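You operate a simulated robot arm through the tools that you are given. There is no shell and no other tool. Be economical: measure what you need, move in short steps, check, and stop when the job is done.

The job below is to be done with a simulated robot arm. You get a single attempt, and the scene is never put back.

## Task
Switch the compressor off and park its plug and coupling in their holders.
Fine: the orange mains switch goes off before the plug comes out; hold the orange bleed button till the post shows 0.0 bar before the coupling comes off; push the yellow stopper into the RING MAIN socket; leave the outlet valve closed.

Only the result counts: the job must be done as asked and must still hold three seconds after the hand-in. Knocking over, shifting, dropping, spilling or breaking anything else fails it. A push-on lid holds only when it is set on centred and level and pressed home; a screw cap is set on level and turned clockwise until tight.

## Robot
A 7-joint arm with a fingered hand on a trunk, on a base that drives. Base frame: it is fixed to the floor where the robot stands at the start and does not move with it; the origin is under the middle of the robot, x ahead of it, y to its left, z up. Lengths are in m, angles in degrees, forces in N, time in s.
Its first joint turns from -166.0 to 166.0 degrees. Places, roughly: MAINS 7 post [0.8, 0.1, 0.4]; MAINS 7 socket [0.8, 0, 0.8]; RING MAIN socket [0.7, 0.2, 0.8]; coupling holder [0.9, 0.2, 0.8]; orange bleed button [0.7, 0.2, 0.7]; orange mains switch [0.7, 0, 0.7]; orange valve lever [0.5, 0.8, 0.7]; plug holder [0.9, 0.1, 0.8]. Payload 4 kg.
The TCP is the grasp point between the finger pads, 0.03 m short of the fingertips. In the tool frame z runs along the fingers and y along their closing line. The gripper opens to 0.104 m. The gripper's body begins 0.035 m behind the TCP. The gripper is a hand of 4 fingers: y runs from the thumb to the fingers, the wrist lies at [-0.015, -0.113, -0.19] in the tool frame, and closing takes about 1.5 s.
Orientation is told as [roll, pitch, yaw] about the base's x, y, z axes, in that order, counted from this pose: with the fingers straight down and the wrist toward the robot, the tool's x, y and z point along [0, 1, 0], [1, 0, 0] and [0, 0, -1] of the base frame.

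## Interface
- The arm moves only by the tool jog_arm. Its argument "commands" is a list of rows, each a list of 6 numbers: the shift along the tool's x, y, z in units of 30 mm (1.0 is 30 mm), then the turn, a rotation vector about the tool's x, y, z in units of 4 degrees (1.0 is 4 degrees). In form: [[x, y, z, rx, ry, rz], ...]. A call has 1 to 20 rows; each row shifts and turns the commanded pose from where the row before left it, along the tool's axes as they then stand. "jaw" is the gripper command, from -1 (shut) to 1 (fully open), values between in proportion, set as the call begins (left out, the last holds). A call with a number of a shift or a turn outside -1 to 1 is refused whole. A row lasts 0.2 s, in which the tool goes at most 0.05 m and 8.6 degrees; a call with a longer step from one row to the next is refused whole, and so is a gripper value outside its range. A pose out of reach is approached as far as the arm can. The call stops where the force on the tool passes 40 N (or 10 N more than at its start, if that is more) or the arm is blocked; 0.2 s more then pass. Each finger travels about 0.153 m/s and halts on what it meets, pressing with about 32 N; the grip force reading is that of the motor and also rises with nothing between the fingers. The clock runs only during rows and for 0.2 s after the last one: add rows that do not move to give the fingers time. It gives the time, the measured TCP pose, the force on the tool (base axes), the opening and the grip force at its end, in the units of the frame above (readings bear some noise), with the torque about the TCP (base axes, N m) and any sound that the robot's microphone picked up.
- Cameras (640 x 400 px; columns grow to the right, rows downward): "scene" is now at [0.3241, 0.219, 1.2196]; the picture's right is [0.21, -0.98, -0.00], its down [-0.63, -0.13, -0.77] and it looks along [0.75, 0.16, -0.64] (base axes); focal length 214 px, centre (320, 200). "wrist" rides on the gripper at [0.061, -0.092, -0.13] in the tool frame; the picture's right is [-0.81, 0.28, -0.52], its down [-0.53, -0.71, 0.46] and it looks along [-0.24, 0.64, 0.72] (tool axes); focal length 275 px, centre (320, 200). There is no depth. A picture from a camera that has moved, and an enlarged one, comes with that camera's place and axes in the base frame and with its lens.
- get_image(camera): a new picture of that camera. No time passes.
- drive_base(legs): drives the robot by 1 to 6 legs, each [ahead, left, turn to the left] in m, m and degrees, along the robot's own axes; the way and the turn of a leg run together, so that a leg with both is an arc; at most 1.5 m and 180 degrees a leg. The arm and the cameras ride along, it lands a little off, and it stops where it bumps. It gives what a move gives.
- move_fingers(index, middle, ring, thumb_bend, thumb_turn): sets how far each is bent, from 0 (flat) to 1 (curled in); at 0.3 the hand is open as for a grip, at 0.7 the pads meet at the TCP. One left out holds its place. A second passes; each finger stops where it meets its share of the squeeze, and holds until it gets a number again. A gripper value or a shape takes the hand back. It gives what a move gives, with no picture; readings hold the bend of each and the force on the fingers (four entries, about 0 where the hand has none), thumb and palm. thumb_turn goes from beside the hand (0) to across from the fingers (1), as for a grip.
- set_grasp(shape): the hand has 4 fingers and takes this shape, open, in about a second: jaw (thumb against the fingers, like two jaws); tri (thumb and two fingers); tip (a fingertip pinch); poke (one finger out to press); point (the index stretched); flat (the hand flat); cup (the hand cupped); fist (a fist). The gripper value then closes the fingers along that shape, each until it touches; the sizes above hold for jaw. It gives what a move gives, with no picture.
- head_to(pan, tilt): turns the head with the scene camera to pan (to the left, within 143 degrees either way) and tilt (down, from -29 to 69), counted from straight ahead of the robot. It gives what a move gives.
- close_up(camera, box): a new picture of the part [left, top, right, bottom] of that camera's present view, enlarged. No time passes.
- hand_in(): hands the job in; it is judged then, once.

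Go step by step. Nothing tells you exact positions but the pictures and the camera data: compare them with the known pose of the tool, close in by small moves and look again before you grip or let go. The budget is 120 turns and 98 pictures, counting those below and the enlarged ones. Unless the task says otherwise, let go and move clear before handing in, and close with one line.

The tools are called as a command line: name --pt "numbers of a row" for each row, then --argument value for the rest, lists and objects as JSON in quotes. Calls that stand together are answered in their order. jog_arm: Moves the arm, as the interface text tells. Its arguments: {"type":"object","properties":{"commands":{"type":"array","items":{"type":"array","items":{"type":"number"}}},"jaw":{"type":"number"}},"required":["commands"]} The other tools are called the same way: set_grasp (shape) gives the hand a shape; move_fingers (index, middle, ring, thumb_bend, thumb_turn) moves the fingers one by one; drive_base (legs) drives the base; head_to (pan, tilt) turns the head that bears the scene camera; get_image (camera) takes a picture; close_up (camera, box) takes an enlarged picture of a part of a camera's view; hand_in () hands the job in.

At the start:

```text
time: 0.0
tool_pos: [0.7185, -0.1635, 1.1172]
ee_rot: [0.1, 0.0, 0.0]
force: [-0.6, 0.7, 0.5]
moment: [0.02, 0.01, -0.02]
width: 0.1036
finger_force: 0.0
shape: jaw
bend: [0.3, 0.3, 0.3, 0.3, 0.98]
finger forces: [0.0, 0.1, 0.0, 0.0, 0.0, 0.0]
robot x, y, heading: [-0.0001, -0.001, -0.2]
head pan, tilt: [12.1, 40.0]
```

scene: 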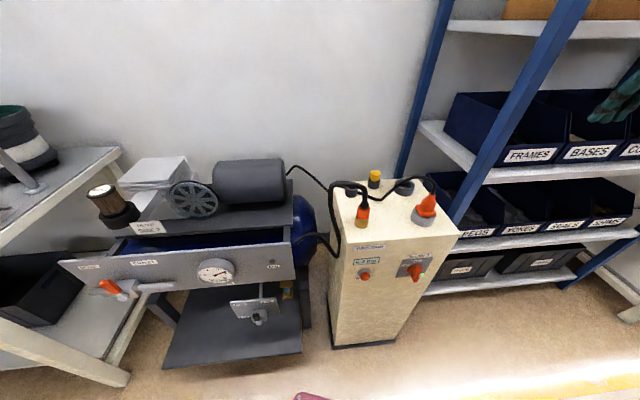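
wrist: 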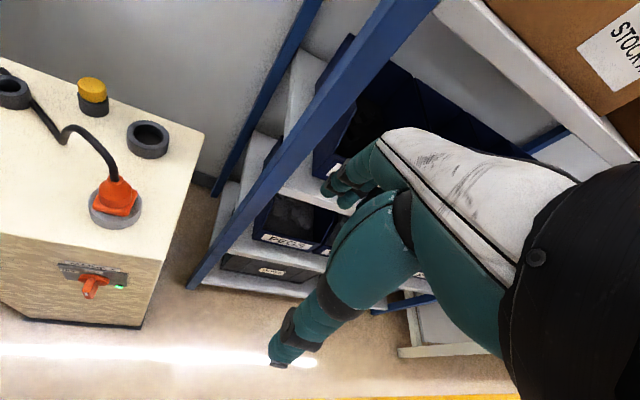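

I see the post with the switch, bleed button, plug, coupling and yellow stopper. I'll look at it enlarged first.

close_up --camera "scene" --box '[310, 150, 470, 250]'

close_up --camera "scene" --box '[310, 220, 470, 320]'

close_up --camera "scene" --box '[50, 200, 306, 360]'

close_up --camera "wrist" --box '[0, 50, 208, 180]'

```text
4.00 times, centred on (390, 200) of scene
camera zoom: at [0.3241, 0.219, 1.2196], right [0.21, -0.98, 0.0], down [-0.63, -0.13, -0.77], along [0.75, 0.16, -0.64], focal length 858 px, centre (40, 200)
```

zoom: 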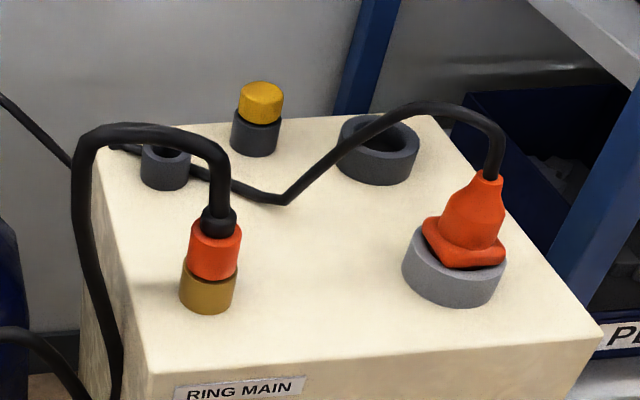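

```text
4.00 times, centred on (390, 270) of scene
camera zoom: at [0.3241, 0.219, 1.2196], right [0.21, -0.98, 0.0], down [-0.63, -0.13, -0.77], along [0.75, 0.16, -0.64], focal length 858 px, centre (40, -80)
```

zoom: 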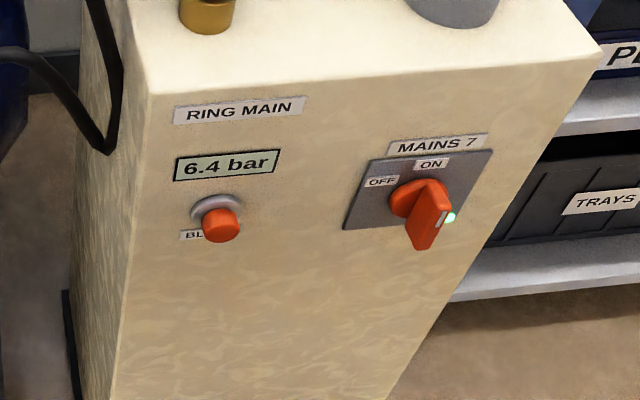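

```text
2.50 times, centred on (178, 280) of scene
camera zoom: at [0.3241, 0.219, 1.2196], right [0.21, -0.98, 0.0], down [-0.63, -0.13, -0.77], along [0.75, 0.16, -0.64], focal length 536 px, centre (675, 0)
```

zoom: 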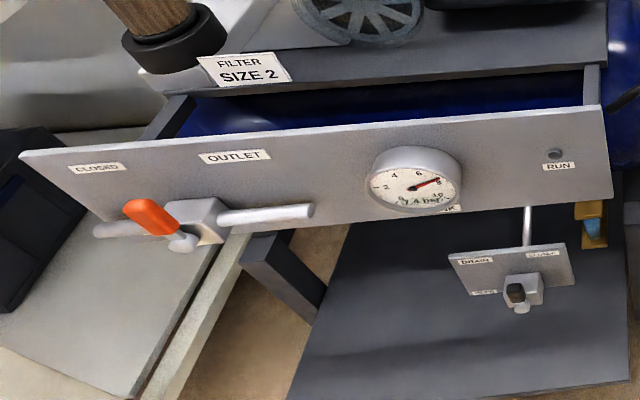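

```text
3.08 times, centred on (104, 115) of wrist
camera zoom: at [0.6268, -0.1018, 1.2463], right [0.28, -0.81, 0.52], down [-0.71, -0.53, -0.46], along [0.64, -0.24, -0.72], focal length 847 px, centre (985, 462)
```

zoom: 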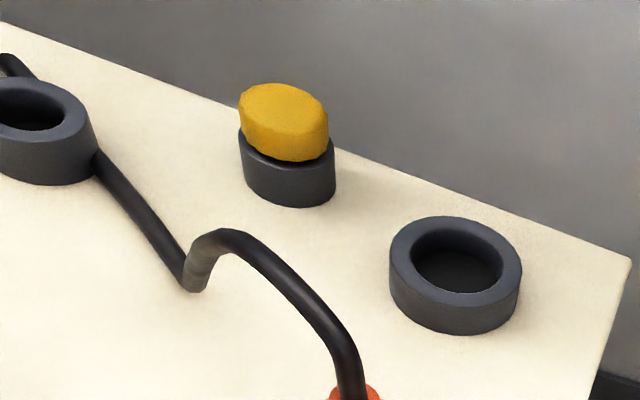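

I'll check the valve and then get a better view for measuring.

close_up --camera "scene" --box '[70, 250, 190, 325]'

close_up --camera "scene" --box '[385, 245, 449, 285]'

```text
5.33 times, centred on (130, 288) of scene
camera zoom: at [0.3241, 0.219, 1.2196], right [0.21, -0.98, 0.0], down [-0.63, -0.13, -0.77], along [0.75, 0.16, -0.64], focal length 1144 px, centre (1333, -267)
```

zoom: 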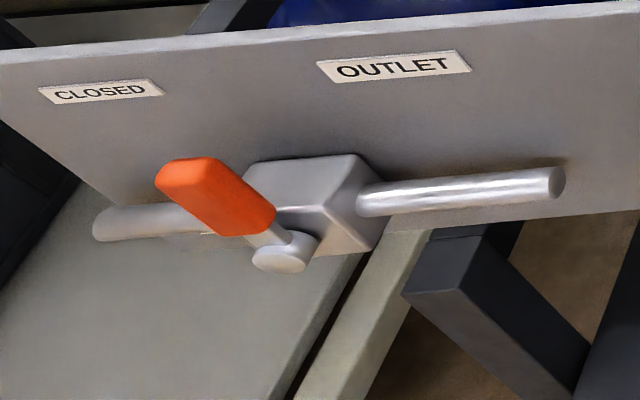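

```text
10.00 times, centred on (417, 265) of scene
camera zoom: at [0.3241, 0.219, 1.2196], right [0.21, -0.98, 0.0], down [-0.63, -0.13, -0.77], along [0.75, 0.16, -0.64], focal length 2145 px, centre (-650, -450)
```

zoom: 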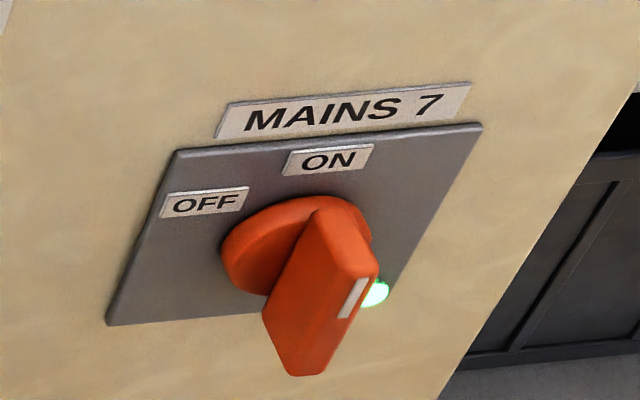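

The outlet valve lever already stands at CLOSED, so I leave it. Next I take close views of the switch from the wrist camera, then back the base up a little.

close_up --camera "wrist" --box '[0, 160, 208, 290]'

drive_base --legs '[[-0.22, 0.0, 0.2]]'

get_image --camera "scene"

get_image --camera "wrist"

```text
3.08 times, centred on (104, 225) of wrist
camera zoom: at [0.6268, -0.1018, 1.2463], right [0.28, -0.81, 0.52], down [-0.71, -0.53, -0.46], along [0.64, -0.24, -0.72], focal length 847 px, centre (985, 123)
```

zoom: 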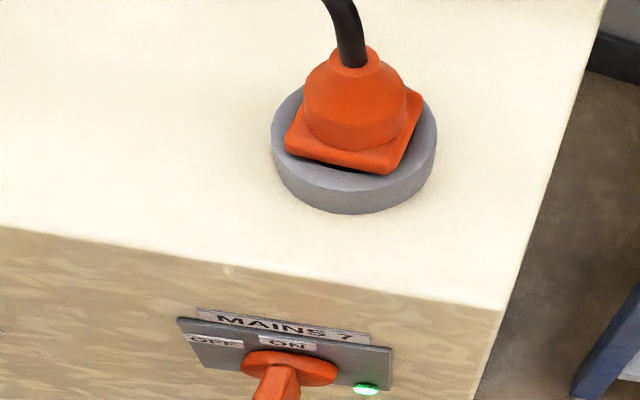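

```text
time: 1.7
tool_pos: [0.4996, -0.1598, 1.1153]
ee_rot: [0.0, 0.1, 0.3]
force: [-0.7, -1.0, -0.3]
moment: [0.0, 0.01, -0.02]
width: 0.1038
finger_force: 0.0
shape: jaw
bend: [0.3, 0.3, 0.3, 0.3, 0.98]
finger forces: [0.0, 0.0, 0.0, 0.0, 0.0, 0.0]
robot x, y, heading: [-0.2184, -0.0038, 0.4]
head pan, tilt: [12.1, 40.0]
```

```text
88 pictures are left
camera scene: at [0.1032, 0.2199, 1.2196], right [0.21, -0.98, 0.0], down [-0.63, -0.14, -0.77], along [0.75, 0.16, -0.64], focal length 214 px, centre (320, 200)
```

scene: 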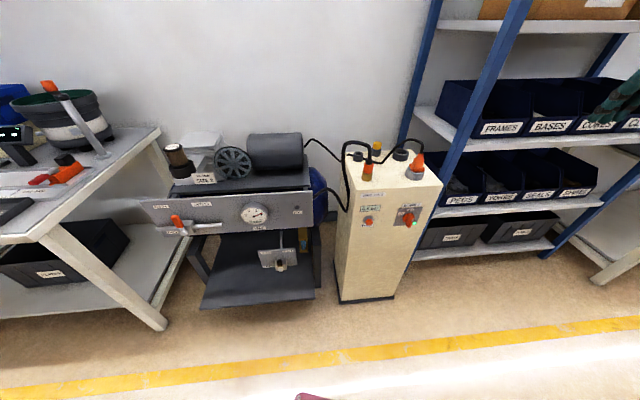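

```text
87 pictures are left
camera wrist: at [0.4072, -0.0996, 1.2463], right [0.28, -0.81, 0.52], down [-0.71, -0.54, -0.46], along [0.65, -0.24, -0.72], focal length 275 px, centre (320, 200)
```

wrist: 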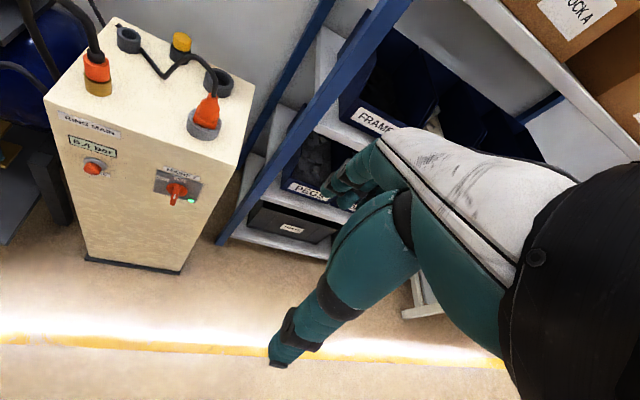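

Both cameras see the whole post now. I'll enlarge both views to triangulate.

close_up --camera "scene" --box '[330, 130, 458, 210]'

close_up --camera "scene" --box '[340, 185, 436, 245]'

close_up --camera "wrist" --box '[40, 10, 264, 150]'

close_up --camera "wrist" --box '[50, 100, 226, 210]'

```text
5.00 times, centred on (394, 170) of scene
camera zoom: at [0.1032, 0.2199, 1.2196], right [0.21, -0.98, 0.0], down [-0.63, -0.14, -0.77], along [0.75, 0.16, -0.64], focal length 1072 px, centre (-50, 350)
```

zoom: 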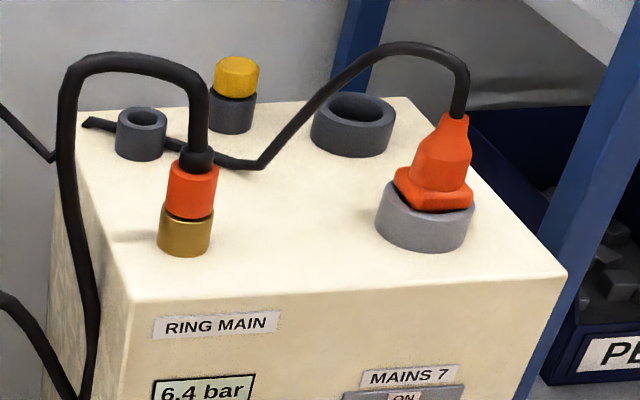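

```text
6.67 times, centred on (388, 215) of scene
camera zoom: at [0.1032, 0.2199, 1.2196], right [0.21, -0.98, 0.0], down [-0.63, -0.14, -0.77], along [0.75, 0.16, -0.64], focal length 1430 px, centre (-133, 100)
```

zoom: 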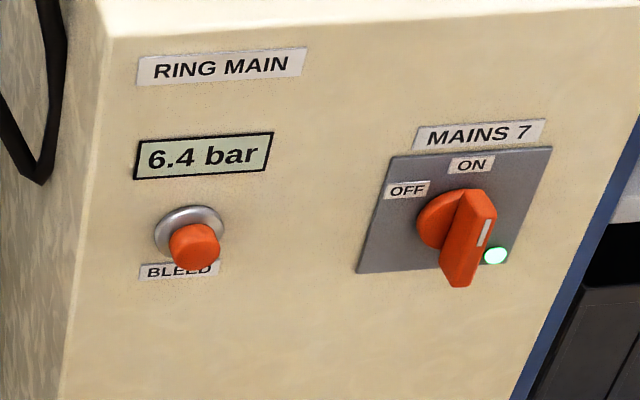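

```text
2.86 times, centred on (152, 80) of wrist
camera zoom: at [0.4072, -0.0996, 1.2463], right [0.28, -0.81, 0.52], down [-0.71, -0.54, -0.46], along [0.65, -0.24, -0.72], focal length 786 px, centre (800, 543)
```

zoom: 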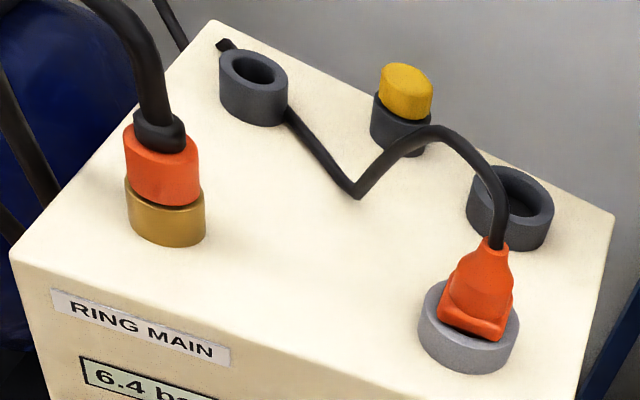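

```text
3.64 times, centred on (138, 155) of wrist
camera zoom: at [0.4072, -0.0996, 1.2463], right [0.28, -0.81, 0.52], down [-0.71, -0.54, -0.46], along [0.65, -0.24, -0.72], focal length 1001 px, centre (982, 364)
```

zoom: 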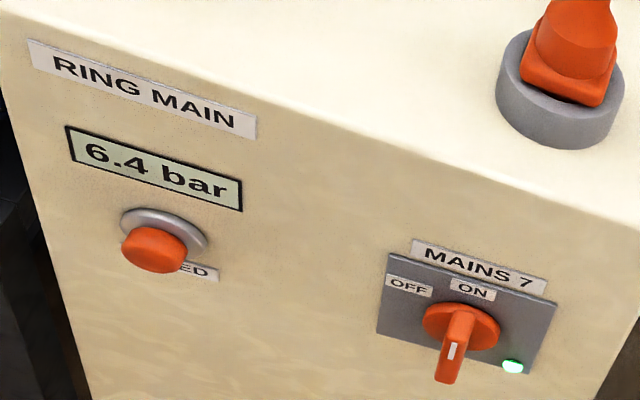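

Triangulation is consistent: the post is turned about 18° left, switch axis ≈ (0.732, 0.022, 0.655), bleed button ≈ (0.68, 0.165, 0.658). I'll square the robot to the post.

drive_base --legs '[[0.1, -0.165, 0], [0, 0, 17.6]]'

get_image --camera "scene"

```text
time: 4.2
tool_pos: [0.614, -0.0966, 1.1162]
ee_rot: [0.0, 0.0, 17.9]
force: [-1.3, 1.1, -0.5]
moment: [-0.05, -0.01, 0.01]
width: 0.1035
finger_force: 0.1
shape: jaw
bend: [0.3, 0.3, 0.3, 0.3, 0.98]
finger forces: [0.0, 0.0, 0.0, 0.0, 0.0, 0.0]
robot x, y, heading: [-0.1218, -0.1636, 17.9]
head pan, tilt: [12.1, 40.0]
```

```text
82 pictures are left
camera scene: at [0.1212, 0.1452, 1.2196], right [0.5, -0.87, 0.0], down [-0.56, -0.32, -0.77], along [0.66, 0.38, -0.64], focal length 214 px, centre (320, 200)
```

scene: 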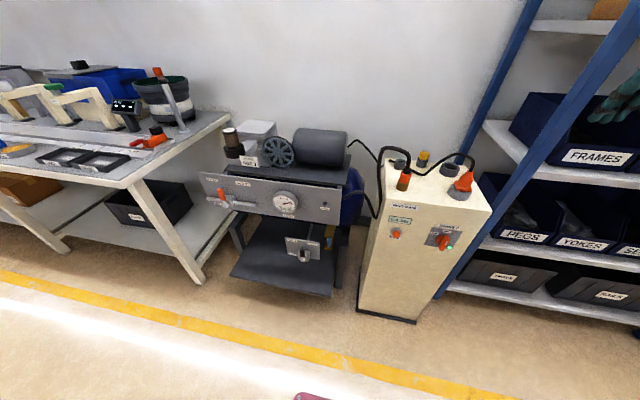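

Robot is square to the post now (heading 17.9°). I tilt the hand from pointing down to pointing forward, while still high and clear.

jog_arm --pt "0 -0.3 0 -1 0 0" --pt "0 -0.3 0 -1 0 0" --pt "0 0 0 -1 0 0" --pt "0 0 0 -1 0 0" --pt "0 0 0 -1 0 0" --pt "0 0 0 -1 0 0" --pt "0 0 0 -1 0 0" --pt "0 0 0 -1 0 0" --pt "0 0 0 -1 0 0" --pt "0 0 0 -1 0 0" --pt "0 0 0 -1 0 0" --pt "0 0 0 -1 0 0" --pt "0 0 0 -1 0 0" --pt "0 0 0 -1 0 0" --pt "0 0 0 -1 0 0" --pt "0 0 0 -1 0 0" --pt "0 0 0 -1 0 0" --pt "0 0 0 -1 0 0" --pt "0 0 0 -1 0 0" --pt "0 0 0 -1 0 0"

```text
time: 8.4
tool_pos: [0.6644, -0.1058, 1.179]
ee_rot: [0.0, -80.1, 18.0]
force: [0.8, -0.1, -0.3]
moment: [-0.01, -0.02, 0.0]
width: 0.1038
finger_force: 0.1
shape: jaw
bend: [0.3, 0.3, 0.3, 0.3, 0.98]
finger forces: [0.0, 0.1, 0.0, 0.0, 0.0, 0.0]
out of reach, approached as far as the arm can: row 4, 5, 6, 9, 10, 11, 12, 13, 14, 15, 16, 17, 19
robot x, y, heading: [-0.1202, -0.1636, 17.8]
head pan, tilt: [12.1, 40.0]
```

The tilt works; lowering now to see the arm follow.

jog_arm --pt "0 -1 0 -1 0 0" --pt "0 -1 0 -1 0 0" --pt "0 -1 0 -0.5 0 0" --pt "0 -1 0 0 0 0" --pt "0 -1 0 0 0 0" --pt "0 -1 0 0 0 0" --pt "0 0 0 0 0 0"

```text
time: 10.0
tool_pos: [0.6574, -0.1095, 0.9998]
ee_rot: [118.7, -90.1, -100.8]
force: [-0.2, -0.6, -0.1]
moment: [0.02, 0.0, 0.01]
width: 0.1036
finger_force: 0.1
shape: jaw
bend: [0.3, 0.3, 0.3, 0.3, 0.98]
finger forces: [0.0, 0.0, 0.0, 0.0, 0.0, 0.0]
out of reach, approached as far as the arm can: row 1
robot x, y, heading: [-0.1224, -0.1657, 17.6]
head pan, tilt: [12.1, 40.0]
```

Pointing forward, reachable. Now spin the hand 90° about its axis so it closes sideways.

jog_arm --pt "0 0 0 0 0 1" --pt "0 0 0 0 0 1" --pt "0 0 0 0 0 1" --pt "0 0 0 0 0 1" --pt "0 0 0 0 0 1" --pt "0 0 0 0 0 1" --pt "0 0 0 0 0 1" --pt "0 0 0 0 0 1" --pt "0 0 0 0 0 1" --pt "0 0 0 0 0 1" --pt "0 0 0 0 0 1" --pt "0 0 0 0 0 1" --pt "0 0 0 0 0 1" --pt "0 0 0 0 0 1" --pt "0 0 0 0 0 1" --pt "0 0 0 0 0 1" --pt "0 0 0 0 0 1" --pt "0 0 0 0 0 1" --pt "0 0 0 0 0 1" --pt "0 0 0 0 0 1"

get_image --camera "scene"

get_image --camera "wrist"

```text
time: 14.2
tool_pos: [0.6931, -0.1439, 1.0191]
ee_rot: [89.9, -9.9, -71.9]
force: [0.0, -0.3, 0.3]
moment: [0.01, 0.0, -0.02]
width: 0.1038
finger_force: 0.0
shape: jaw
bend: [0.3, 0.3, 0.3, 0.3, 0.98]
finger forces: [0.0, 0.0, 0.1, 0.0, 0.0, 0.1]
out of reach, approached as far as the arm can: row 10, 11, 12, 13, 14, 15, 16, 17, 19
robot x, y, heading: [-0.1194, -0.1599, 18.0]
head pan, tilt: [12.1, 40.0]
```

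```text
81 pictures are left
camera scene: at [0.1212, 0.1451, 1.2196], right [0.5, -0.87, 0.0], down [-0.56, -0.32, -0.77], along [0.66, 0.38, -0.64], focal length 214 px, centre (320, 200)
```

scene: 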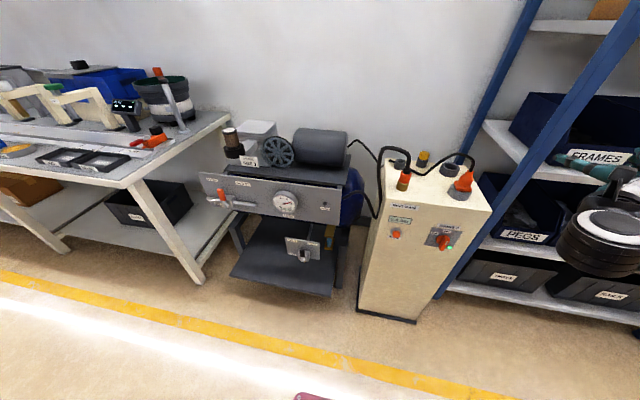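

```text
80 pictures are left
camera wrist: at [0.5373, -0.0875, 1.0638], right [-0.37, -0.55, -0.75], down [0.24, 0.72, -0.65], along [0.9, -0.42, -0.13], focal length 275 px, centre (320, 200)
```

wrist: 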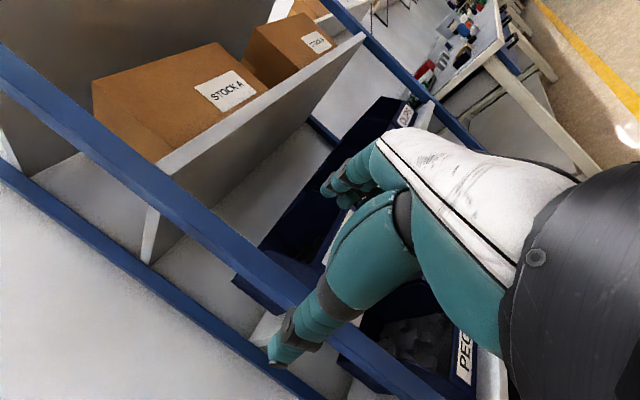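

The hand is the teal/white one; it now points at the shelf side. I lower it and shift left while completing the spin.

jog_arm --pt "-1 0 -0.7 0 0 1" --pt "-1 0 -0.7 0 0 1" --pt "-1 0 0 0 0 0.5" --pt "-1 0 0 0 0 0" --pt "-1 0 0 0 0 0" --pt "-1 0 0 0 0 0" --pt "-1 0 0 0 0 0" --pt "-1 0 0 0 0 0" --pt "0 -0.5 0 0 0 0" --pt "0 -0.5 0 0 0 0" --pt "0 0 0 0 0 0"

get_image --camera "scene"

get_image --camera "wrist"

```text
time: 16.6
tool_pos: [0.7096, -0.1782, 0.7915]
ee_rot: [89.8, 0.1, -71.8]
force: [-1.1, 0.1, 0.9]
moment: [0.0, 0.0, 0.02]
width: 0.1038
finger_force: 0.1
shape: jaw
bend: [0.3, 0.3, 0.3, 0.3, 0.98]
finger forces: [0.1, 0.0, 0.0, 0.0, 0.0, 0.0]
out of reach, approached as far as the arm can: row 1, 2, 4, 5, 6, 7, 8, 9, 10
robot x, y, heading: [-0.1213, -0.1622, 17.9]
head pan, tilt: [12.1, 40.0]
```

```text
79 pictures are left
camera scene: at [0.1212, 0.1451, 1.2196], right [0.5, -0.87, 0.0], down [-0.56, -0.32, -0.77], along [0.66, 0.38, -0.64], focal length 214 px, centre (320, 200)
```

scene: 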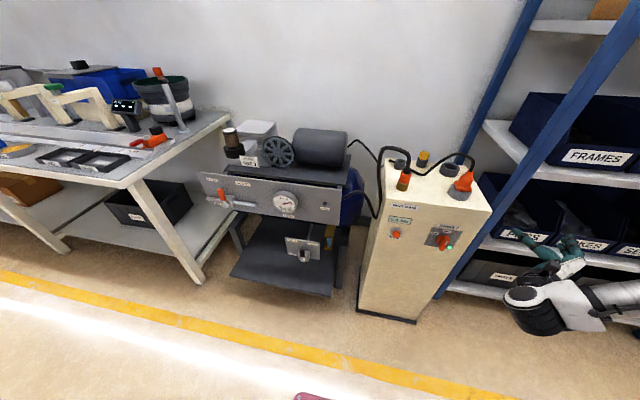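

```text
78 pictures are left
camera wrist: at [0.5573, -0.1315, 0.8537], right [-0.41, -0.42, -0.81], down [0.21, 0.82, -0.53], along [0.89, -0.39, -0.25], focal length 275 px, centre (320, 200)
```

wrist: 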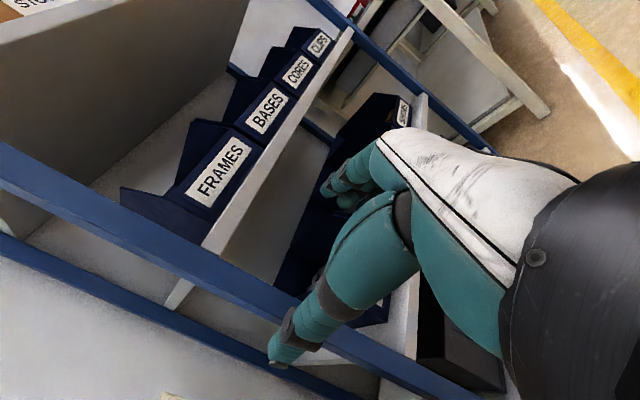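

This pose is at the arm's near limit, so I back the base 0.12 m and then move left in front of the switch.

drive_base --legs '[[-0.12, 0, 0]]'

jog_arm --pt "0 -1 0 0 0 0" --pt "0 -1 0 0 0 0" --pt "0 -1 0 0 0 0" --pt "0 0 0 0 0 0"

```text
time: 17.9
tool_pos: [0.594, -0.2173, 0.7928]
ee_rot: [89.8, 0.1, -71.9]
force: [0.6, 0.3, 0.3]
moment: [-0.02, -0.03, -0.01]
width: 0.1036
finger_force: 0.0
shape: jaw
bend: [0.3, 0.3, 0.3, 0.3, 0.98]
finger forces: [0.0, 0.1, 0.0, 0.1, 0.1, 0.1]
robot x, y, heading: [-0.2352, -0.2012, 17.9]
head pan, tilt: [12.1, 40.0]
```

```text
time: 18.9
tool_pos: [0.6207, -0.1547, 0.7973]
ee_rot: [89.6, 0.2, -71.8]
force: [0.4, -0.1, -0.2]
moment: [0.02, 0.01, 0.01]
width: 0.1037
finger_force: 0.1
shape: jaw
bend: [0.3, 0.3, 0.3, 0.3, 0.98]
finger forces: [0.0, 0.1, 0.0, 0.0, 0.0, 0.0]
out of reach, approached as far as the arm can: row 1, 2, 3
robot x, y, heading: [-0.2353, -0.1989, 18.0]
head pan, tilt: [12.1, 40.0]
```

Still limited on the near side; moving forward and left with clearance left before the knob.

jog_arm --pt "0 0 1 0 0 0" --pt "0 0 1 0 0 0" --pt "0 0 0.8 0 0 0" --pt "0 -1 0 0 0 0" --pt "0 -1 0 0 0 0" --pt "0 -1 0 0 0 0" --pt "0 0 0 0 0 0"

get_image --camera "scene"

```text
time: 20.5
tool_pos: [0.6741, -0.0449, 0.7983]
ee_rot: [89.7, 0.1, -72.0]
force: [0.2, -0.1, 0.1]
moment: [0.0, -0.02, 0.0]
width: 0.1036
finger_force: 0.1
shape: jaw
bend: [0.3, 0.3, 0.3, 0.3, 0.98]
finger forces: [0.0, 0.1, 0.0, 0.0, 0.0, 0.0]
robot x, y, heading: [-0.234, -0.1961, 17.5]
head pan, tilt: [12.1, 40.0]
```

```text
77 pictures are left
camera scene: at [0.0059, 0.1077, 1.2195], right [0.5, -0.87, 0.0], down [-0.56, -0.32, -0.77], along [0.66, 0.38, -0.64], focal length 214 px, centre (320, 200)
```

scene: 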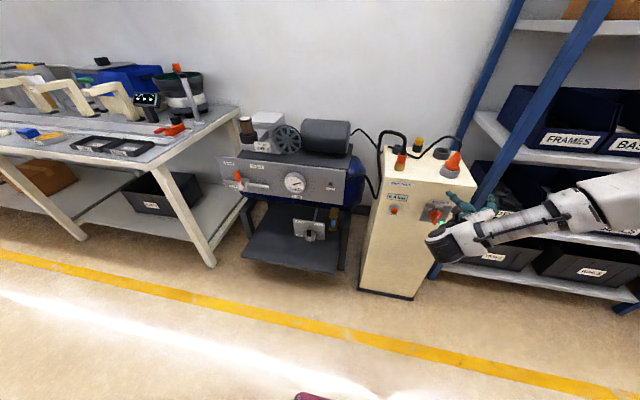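

In reach. Moving to be level with the knob, fingertips still short of it.

jog_arm --pt "0 0 -0.8 0 0 0" --pt "-1 -0.5 0 0 0 0" --pt "-1 -0.5 0 0 0 0" --pt "-1 -0.5 0 0 0 0" --pt "-1 0 0 0 0 0" --pt "-0.77 0 0 0 0 0" --pt "0 0 0 0 0 0"

close_up --camera "scene" --box '[376, 160, 504, 240]'

get_image --camera "wrist"

```text
time: 22.1
tool_pos: [0.6422, -0.025, 0.7513]
ee_rot: [89.7, 0.2, -72.1]
force: [0.9, 0.0, -0.4]
moment: [-0.01, 0.05, 0.0]
width: 0.1039
finger_force: 0.0
shape: jaw
bend: [0.3, 0.3, 0.3, 0.3, 0.98]
finger forces: [0.0, 0.0, 0.0, 0.0, 0.1, 0.1]
out of reach, approached as far as the arm can: row 3, 4, 5, 6
robot x, y, heading: [-0.2362, -0.2017, 17.8]
head pan, tilt: [12.1, 40.0]
```

```text
5.00 times, centred on (440, 200) of scene
camera zoom: at [0.0059, 0.1077, 1.2195], right [0.5, -0.87, 0.0], down [-0.56, -0.32, -0.77], along [0.66, 0.38, -0.64], focal length 1072 px, centre (-280, 200)
```

zoom: 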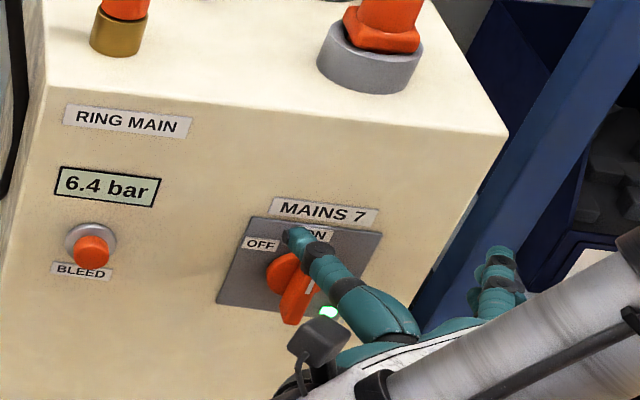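

```text
75 pictures are left
camera wrist: at [0.4906, 0.0219, 0.8129], right [-0.41, -0.42, -0.81], down [0.21, 0.82, -0.53], along [0.89, -0.39, -0.25], focal length 275 px, centre (320, 200)
```

wrist: 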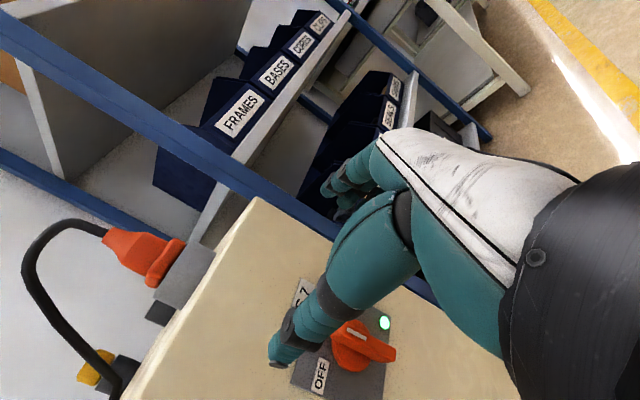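

Needs more stretch to get lower; backing the base another 0.1 m and going forward/down.

drive_base --legs '[[-0.1, 0, 0]]'

jog_arm --pt "0 0 1 0 0 0" --pt "0 0 1 0 0 0" --pt "0 0 1 0 0 0" --pt "-1 0 0 0 0 0" --pt "-1 0 0 0 0 0" --pt "0 0 0 0 0 0"

```text
time: 23.2
tool_pos: [0.5474, -0.0551, 0.7514]
ee_rot: [89.8, 0.1, -72.0]
force: [-1.0, -0.2, 0.0]
moment: [0.02, -0.01, 0.02]
width: 0.1037
finger_force: 0.1
shape: jaw
bend: [0.3, 0.3, 0.3, 0.3, 0.98]
finger forces: [0.0, 0.0, 0.1, 0.0, 0.1, 0.1]
robot x, y, heading: [-0.329, -0.2297, 17.7]
head pan, tilt: [12.1, 40.0]
```

```text
time: 24.6
tool_pos: [0.6271, -0.0483, 0.7528]
ee_rot: [89.8, 0.2, -72.0]
force: [-0.5, 0.4, 0.3]
moment: [-0.01, 0.04, 0.0]
width: 0.104
finger_force: 0.2
shape: jaw
bend: [0.3, 0.3, 0.3, 0.3, 0.98]
finger forces: [0.1, 0.0, 0.0, 0.0, 0.0, 0.0]
out of reach, approached as far as the arm can: row 2, 3, 4, 5
robot x, y, heading: [-0.3337, -0.2328, 17.7]
head pan, tilt: [12.1, 40.0]
```

The horizontal pose cannot get below z≈0.75, so I'll use a tilted-down natural pose and push the knob with a stretched index finger. First rise and undo the spin.

jog_arm --pt "1 0 -1 0 0 0" --pt "1 0 -1 0 0 0" --pt "1 0 0 0 0 0" --pt "1 0 0 0 0 0" --pt "1 0 0 0 0 -1" --pt "1 0 0 0 0 -1" --pt "0 0 0 0 0 -1" --pt "0 0 0 0 0 -1" --pt "0 0 0 0 0 -1" --pt "0 0 0 0 0 -1" --pt "0 0 0 0 0 -1" --pt "0 0 0 0 0 -1" --pt "0 0 0 0 0 -1" --pt "0 0 0 0 0 -1" --pt "0 0 0 0 0 -1" --pt "0 0 0 0 0 -1" --pt "0 0 0 0 0 -1" --pt "0 0 0 0 0 -1" --pt "0 0 0 0 0 -1" --pt "0 0 0 0 0 -1"

jog_arm --pt "0 0 0 0 0 -1" --pt "0 0 0 0 0 -1" --pt "0 0 0 0 0 -1" --pt "0 0 0 0 0 -1" --pt "0 0 0 0 0 -1" --pt "0 0 0 0 0 -1" --pt "0 0 0 0 0 -0.5" --pt "0 0 0 1 0 0" --pt "0 0 0 1 0 0" --pt "0 0 0 1 0 0" --pt "0 0 0 1 0 0" --pt "0 0 0 1 0 0" --pt "0 0 0 1 0 0" --pt "0 0 0 1 0 0" --pt "0 0 0 1 0 0" --pt "0 0 0 1 0 0" --pt "0 0 0 1 0 0" --pt "0 0 0 0 0 0"

set_grasp --shape "point"

get_image --camera "wrist"

get_image --camera "scene"

```text
time: 28.8
tool_pos: [0.6095, -0.0674, 0.9483]
ee_rot: [89.5, -64.0, -71.6]
force: [0.8, -0.3, 0.0]
moment: [0.01, 0.02, 0.01]
width: 0.1038
finger_force: 0.0
shape: jaw
bend: [0.3, 0.3, 0.3, 0.3, 0.98]
finger forces: [0.0, 0.0, 0.1, 0.1, 0.0, 0.1]
out of reach, approached as far as the arm can: row 11, 12, 13, 14, 15, 16
robot x, y, heading: [-0.3302, -0.2328, 18.0]
head pan, tilt: [12.1, 40.0]
```

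```text
time: 32.6
tool_pos: [0.6101, -0.0671, 0.9491]
ee_rot: [0.4, -49.7, 17.8]
force: [0.1, 0.0, -0.4]
moment: [-0.02, 0.0, 0.01]
width: 0.1035
finger_force: 0.0
shape: jaw
bend: [0.3, 0.3, 0.3, 0.3, 0.98]
finger forces: [0.0, 0.0, 0.0, 0.0, 0.0, 0.1]
robot x, y, heading: [-0.3309, -0.2302, 17.8]
head pan, tilt: [12.1, 40.0]
```

```text
time: 33.5
tool_pos: [0.61, -0.0677, 0.9486]
ee_rot: [0.3, -49.9, 17.8]
force: [0.2, 0.0, 0.7]
moment: [0.01, 0.03, -0.02]
width: 0.0958
finger_force: 0.0
shape: point
bend: [0.2, 1.0, 1.0, 0.98, 0.88]
finger forces: [0.0, 0.0, 0.0, 0.1, 0.0, 0.0]
robot x, y, heading: [-0.3351, -0.2289, 17.9]
head pan, tilt: [12.1, 40.0]
```

```text
74 pictures are left
camera wrist: at [0.441, -0.0579, 0.9626], right [0.04, -0.84, 0.54], down [0.06, -0.54, -0.84], along [1.0, 0.07, 0.02], focal length 275 px, centre (320, 200)
```

wrist: 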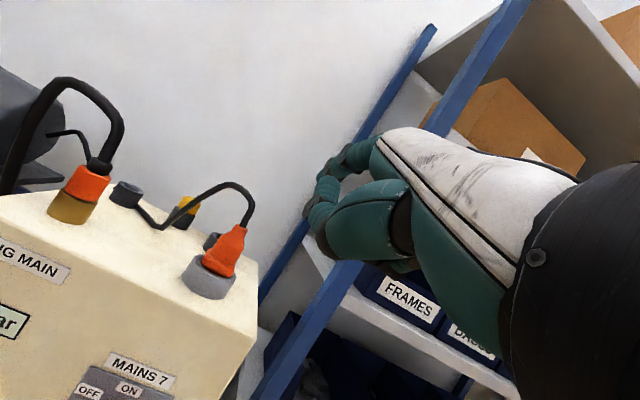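

```text
73 pictures are left
camera scene: at [-0.0883, 0.0774, 1.2196], right [0.5, -0.87, 0.0], down [-0.56, -0.32, -0.77], along [0.66, 0.38, -0.64], focal length 214 px, centre (320, 200)
```

scene: 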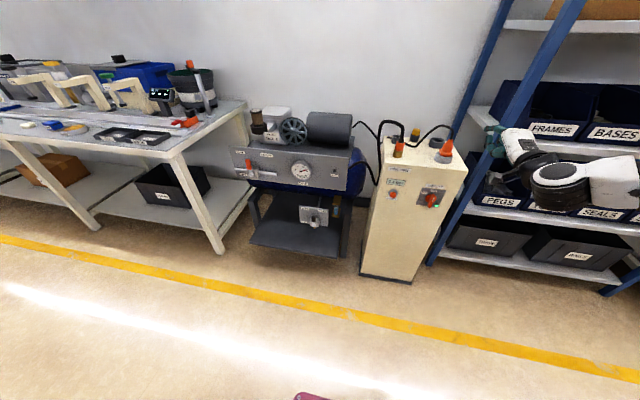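

close_up --camera "scene" --box '[464, 100, 592, 180]'

close_up --camera "wrist" --box '[280, 110, 440, 210]'

```text
5.00 times, centred on (528, 140) of scene
camera zoom: at [-0.0883, 0.0774, 1.2196], right [0.5, -0.87, 0.0], down [-0.56, -0.32, -0.77], along [0.66, 0.38, -0.64], focal length 1072 px, centre (-720, 500)
```

zoom: 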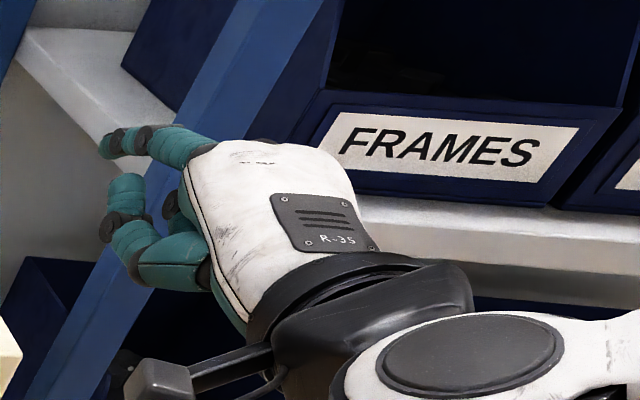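

```text
4.00 times, centred on (360, 160) of wrist
camera zoom: at [0.441, -0.0579, 0.9626], right [0.04, -0.84, 0.54], down [0.06, -0.54, -0.84], along [1.0, 0.07, 0.02], focal length 1101 px, centre (160, 360)
```

zoom: 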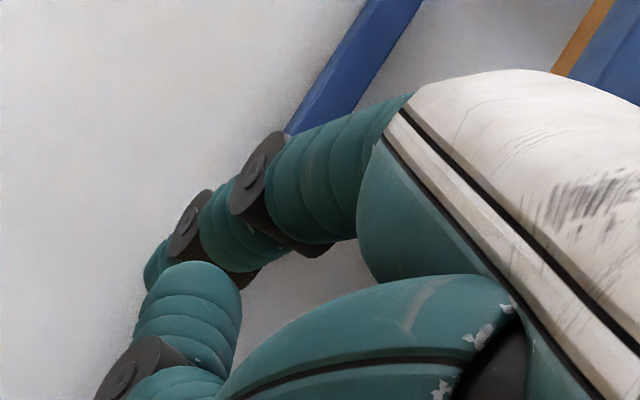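

I located the index tip at about tool (0.02, 0.064, 0.025). I'll tilt to about 20°, close the base in 0.1 m, and check the tip again.

jog_arm --pt "0 0 0 1 0 0" --pt "0 0 0 1 0 0" --pt "0 0 0 1 0 0" --pt "0 0 0 1 0 0" --pt "0 0 0 1 0 0" --pt "0 0 0 1 0 0" --pt "0 0 0 1 0 0" --pt "0 -1 0 0.5 0 0" --pt "0 -1 0 0 0 0" --pt "0 0 0 0 0 0"

drive_base --legs '[[0.1, 0, 0]]'

get_image --camera "scene"

```text
time: 35.7
tool_pos: [0.5563, -0.0835, 0.9281]
ee_rot: [0.2, -19.8, 18.0]
force: [1.3, -0.3, 0.3]
moment: [0.0, 0.0, -0.04]
width: 0.0959
finger_force: 0.1
shape: point
bend: [0.2, 1.0, 1.0, 0.98, 0.88]
finger forces: [0.0, 0.0, 0.0, 0.1, 0.0, 0.0]
robot x, y, heading: [-0.3289, -0.23, 17.6]
head pan, tilt: [12.1, 40.0]
```

```text
time: 36.9
tool_pos: [0.6543, -0.052, 0.927]
ee_rot: [0.2, -19.8, 17.9]
force: [0.1, 0.3, -0.2]
moment: [0.0, 0.0, -0.03]
width: 0.0958
finger_force: 0.2
shape: point
bend: [0.2, 1.0, 1.0, 0.98, 0.88]
finger forces: [0.1, 0.0, 0.0, 0.1, 0.0, 0.1]
robot x, y, heading: [-0.2384, -0.199, 17.8]
head pan, tilt: [12.1, 40.0]
```

```text
70 pictures are left
camera scene: at [0.0077, 0.1086, 1.2196], right [0.5, -0.87, 0.0], down [-0.56, -0.32, -0.77], along [0.66, 0.38, -0.64], focal length 214 px, centre (320, 200)
```

scene: 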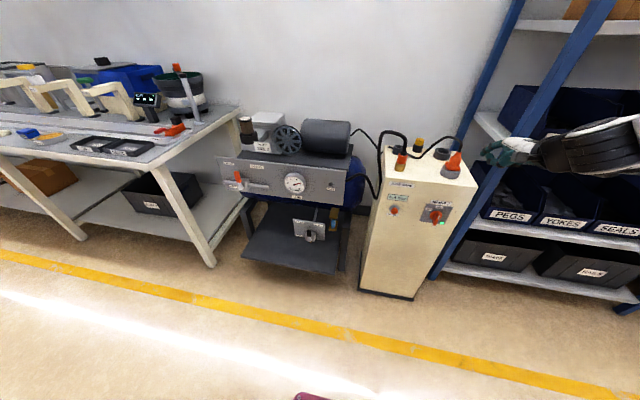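

jog_arm --pt "0 -0.548 0.951 0 0 0" --pt "0 -0.548 0.951 0 0 0" --pt "0 -0.548 0.951 0 0 0" --pt "0 -0.548 0.951 0 0 0" --pt "0 -0.548 0.951 0 0 0" --pt "0 -0.548 0.951 0 0 0" --pt "0 -0.548 0.951 0 0 0" --pt "0 0 0 0 0 0"

close_up --camera "scene" --box '[376, 150, 504, 230]'

get_image --camera "wrist"

```text
time: 38.7
tool_pos: [0.6149, -0.0654, 0.6982]
ee_rot: [0.2, -19.9, 18.0]
force: [-0.3, -0.8, -0.1]
moment: [0.06, -0.01, 0.01]
width: 0.0959
finger_force: 0.2
shape: point
bend: [0.2, 1.0, 1.0, 0.98, 0.88]
finger forces: [0.1, 0.0, 0.1, 0.0, 0.0, 0.1]
robot x, y, heading: [-0.236, -0.1965, 17.9]
head pan, tilt: [12.1, 40.0]
```

```text
5.00 times, centred on (440, 190) of scene
camera zoom: at [0.0077, 0.1086, 1.2196], right [0.5, -0.87, 0.0], down [-0.56, -0.32, -0.77], along [0.66, 0.38, -0.64], focal length 1072 px, centre (-280, 250)
```

zoom: 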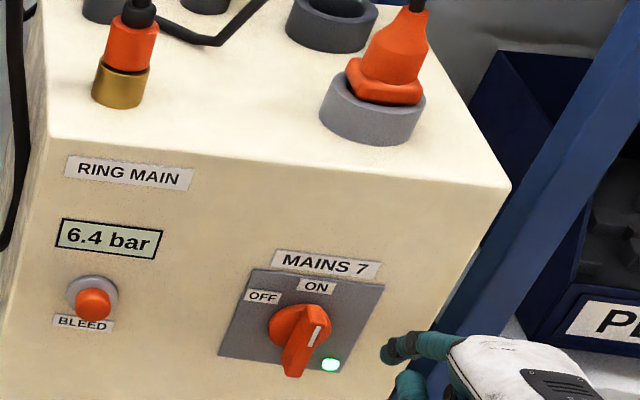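

```text
68 pictures are left
camera wrist: at [0.4718, -0.0471, 0.7899], right [0.33, -0.75, 0.58], down [-0.33, -0.67, -0.67], along [0.89, 0.03, -0.46], focal length 275 px, centre (320, 200)
```

wrist: 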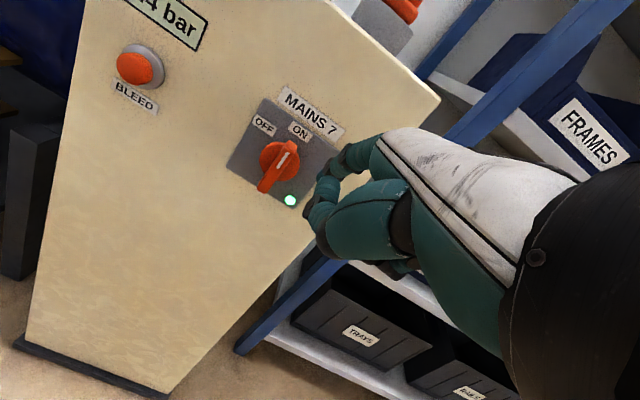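

Index tip prediction matches the picture. I now lower it to knob level and move in just right of the bar.

jog_arm --pt "-0.2 -0.376 1.0 0 0 0" --pt "0 0.8 0.29 0 0 0" --pt "0 0.8 0.29 0 0 0" --pt "0 0 0 0 0 0"

close_up --camera "scene" --box '[400, 180, 480, 230]'

close_up --camera "wrist" --box '[200, 80, 392, 200]'

```text
time: 39.7
tool_pos: [0.6658, -0.0532, 0.6684]
ee_rot: [0.2, -19.8, 17.9]
force: [0.1, 0.5, 0.3]
moment: [0.03, -0.01, 0.0]
width: 0.0959
finger_force: 0.1
shape: point
bend: [0.2, 1.0, 1.0, 0.98, 0.88]
finger forces: [0.0, 0.1, 0.0, 0.1, 0.1, 0.0]
robot x, y, heading: [-0.2361, -0.2015, 17.9]
head pan, tilt: [12.1, 40.0]
```

```text
8.00 times, centred on (440, 205) of scene
camera zoom: at [0.0077, 0.1086, 1.2196], right [0.5, -0.87, 0.0], down [-0.56, -0.32, -0.77], along [0.66, 0.38, -0.64], focal length 1716 px, centre (-640, 160)
```

zoom: 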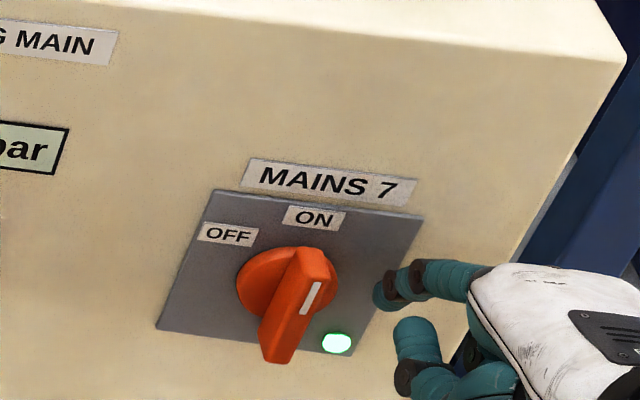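

```text
3.33 times, centred on (296, 140) of wrist
camera zoom: at [0.5227, -0.036, 0.7597], right [0.33, -0.75, 0.58], down [-0.33, -0.67, -0.67], along [0.88, 0.03, -0.46], focal length 918 px, centre (400, 400)
```

zoom: 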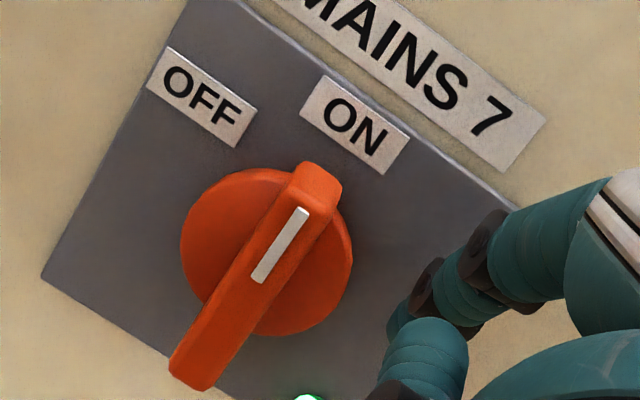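

The fingertip is right of the bar's upper half. Pushing left now.

jog_arm --pt "0.35 0 0 0 0 0" --pt "0.35 0 0 0 0 0" --pt "0.35 0 0 0 0 0" --pt "0.3 0 0 0 0 0" --pt "0 0 0 0 0 0"

close_up --camera "wrist" --box '[200, 80, 392, 200]'

```text
time: 40.9
tool_pos: [0.6522, -0.0142, 0.6684]
ee_rot: [0.2, -19.7, 18.1]
force: [0.1, -1.3, 1.5]
moment: [0.04, -0.06, -0.11]
width: 0.096
finger_force: 0.0
shape: point
bend: [0.19, 1.0, 1.0, 0.98, 0.88]
finger forces: [1.4, 0.0, 0.1, 0.0, 0.0, 0.1]
robot x, y, heading: [-0.2317, -0.1998, 17.8]
head pan, tilt: [12.1, 40.0]
```

```text
3.33 times, centred on (296, 140) of wrist
camera zoom: at [0.5089, 0.0033, 0.7597], right [0.33, -0.75, 0.58], down [-0.33, -0.67, -0.67], along [0.88, 0.04, -0.46], focal length 918 px, centre (400, 400)
```

zoom: 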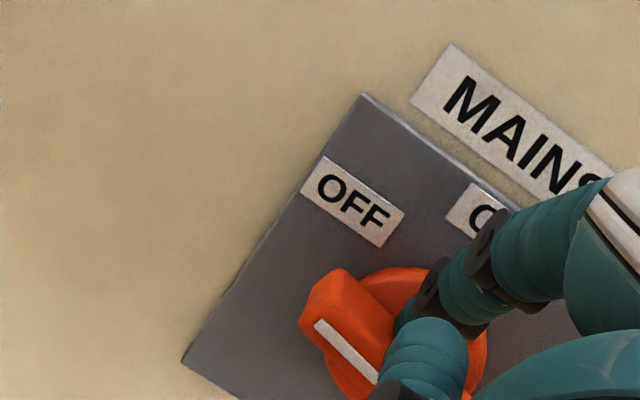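

The bar has turned toward OFF. Backing the finger off to check the lamp and pointer.

jog_arm --pt "-0.3 0 0 0 0 0" --pt "0 -1 -0.36 0 0 0" --pt "0 -1 -0.36 0 0 0" --pt "0 0 0 0 0 0"

get_image --camera "wrist"

close_up --camera "scene" --box '[376, 160, 472, 220]'

```text
time: 41.9
tool_pos: [0.5953, -0.0443, 0.6674]
ee_rot: [0.2, -19.8, 17.9]
force: [0.5, 0.7, -0.2]
moment: [-0.01, -0.02, 0.03]
width: 0.0
finger_force: 0.1
shape: point
bend: [0.2, 1.0, 1.0, 0.98, 0.88]
finger forces: [0.0, 0.0, 0.0, 0.1, 0.0, 0.0]
robot x, y, heading: [-0.2346, -0.1967, 18.1]
head pan, tilt: [12.1, 40.0]
```

```text
64 pictures are left
camera wrist: at [0.4526, -0.0268, 0.7599], right [0.33, -0.75, 0.58], down [-0.33, -0.67, -0.67], along [0.88, 0.03, -0.46], focal length 275 px, centre (320, 200)
```

wrist: 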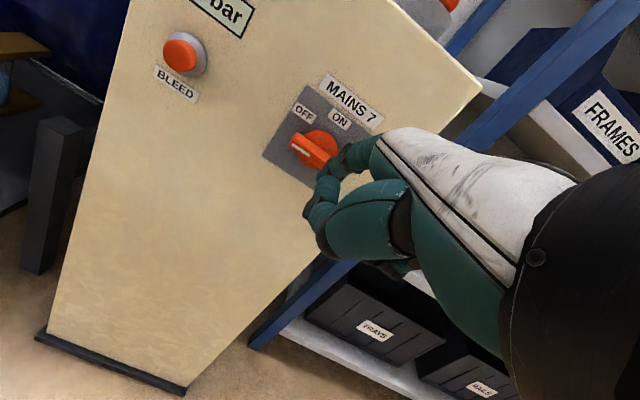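

```text
6.67 times, centred on (424, 190) of scene
camera zoom: at [0.0077, 0.1086, 1.2196], right [0.5, -0.87, 0.0], down [-0.56, -0.32, -0.77], along [0.66, 0.38, -0.64], focal length 1430 px, centre (-373, 267)
```

zoom: 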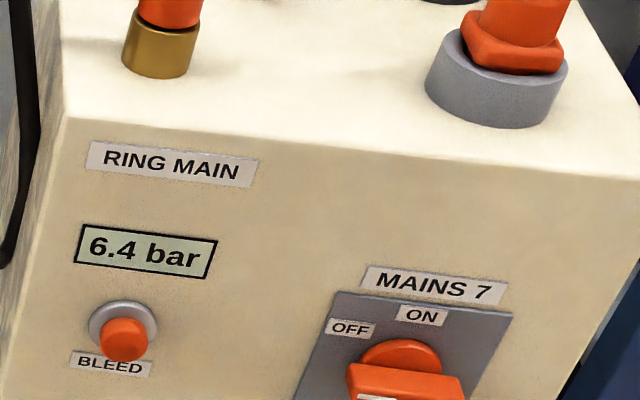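

close_up --camera "scene" --box '[408, 190, 488, 240]'

```text
8.00 times, centred on (448, 215) of scene
camera zoom: at [0.0077, 0.1086, 1.2196], right [0.5, -0.87, 0.0], down [-0.56, -0.32, -0.77], along [0.66, 0.38, -0.64], focal length 1716 px, centre (-704, 80)
```

zoom: 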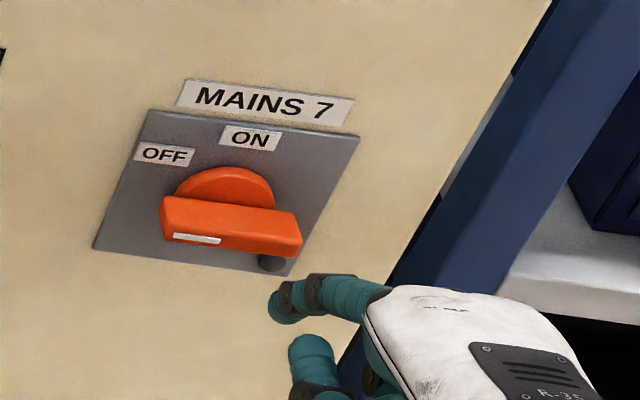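

Lamp is out: the switch is off. Now moving left to the bleed button.

jog_arm --pt "1 0 0 0 0 0" --pt "1 0 0 0 0 0" --pt "1 0 0 0 0 0" --pt "1 0 0 0 0 0" --pt "1 0 0 0 0 0" --pt "0.1 -0.15 0.4 0 0 0" --pt "0 0.7 0.25 0 0 0" --pt "0 0 0 0 0 0"

close_up --camera "scene" --box '[360, 170, 440, 220]'

close_up --camera "wrist" --box '[200, 80, 392, 200]'

```text
time: 43.7
tool_pos: [0.5684, 0.1092, 0.6567]
ee_rot: [0.2, -19.6, 17.9]
force: [0.1, -0.1, -0.4]
moment: [0.01, 0.03, -0.01]
width: 0.0
finger_force: 0.0
shape: point
bend: [0.2, 1.0, 1.0, 0.98, 0.88]
finger forces: [0.1, 0.0, 0.0, 0.0, 0.1, 0.0]
robot x, y, heading: [-0.2356, -0.1996, 18.1]
head pan, tilt: [12.1, 40.0]
```

```text
8.00 times, centred on (400, 195) of scene
camera zoom: at [0.0076, 0.1087, 1.2195], right [0.5, -0.87, 0.0], down [-0.56, -0.32, -0.77], along [0.66, 0.38, -0.64], focal length 1716 px, centre (-320, 240)
```

zoom: 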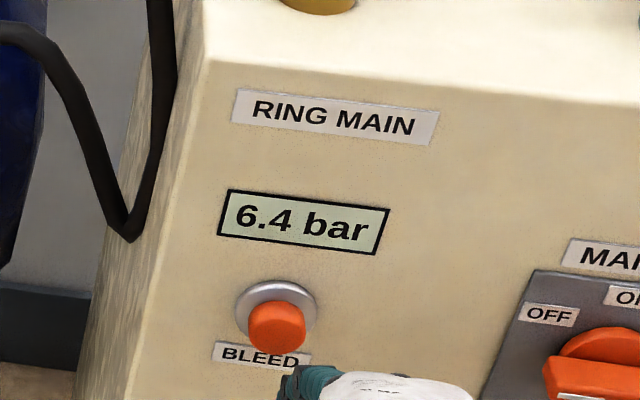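

```text
3.33 times, centred on (296, 140) of wrist
camera zoom: at [0.4253, 0.1256, 0.7477], right [0.33, -0.75, 0.58], down [-0.33, -0.67, -0.67], along [0.88, 0.03, -0.46], focal length 918 px, centre (400, 400)
```

zoom: 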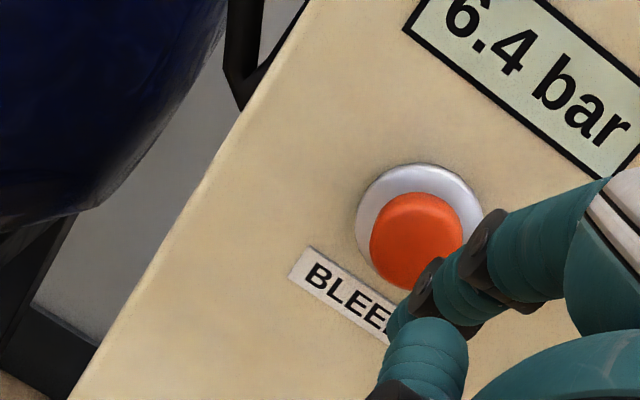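

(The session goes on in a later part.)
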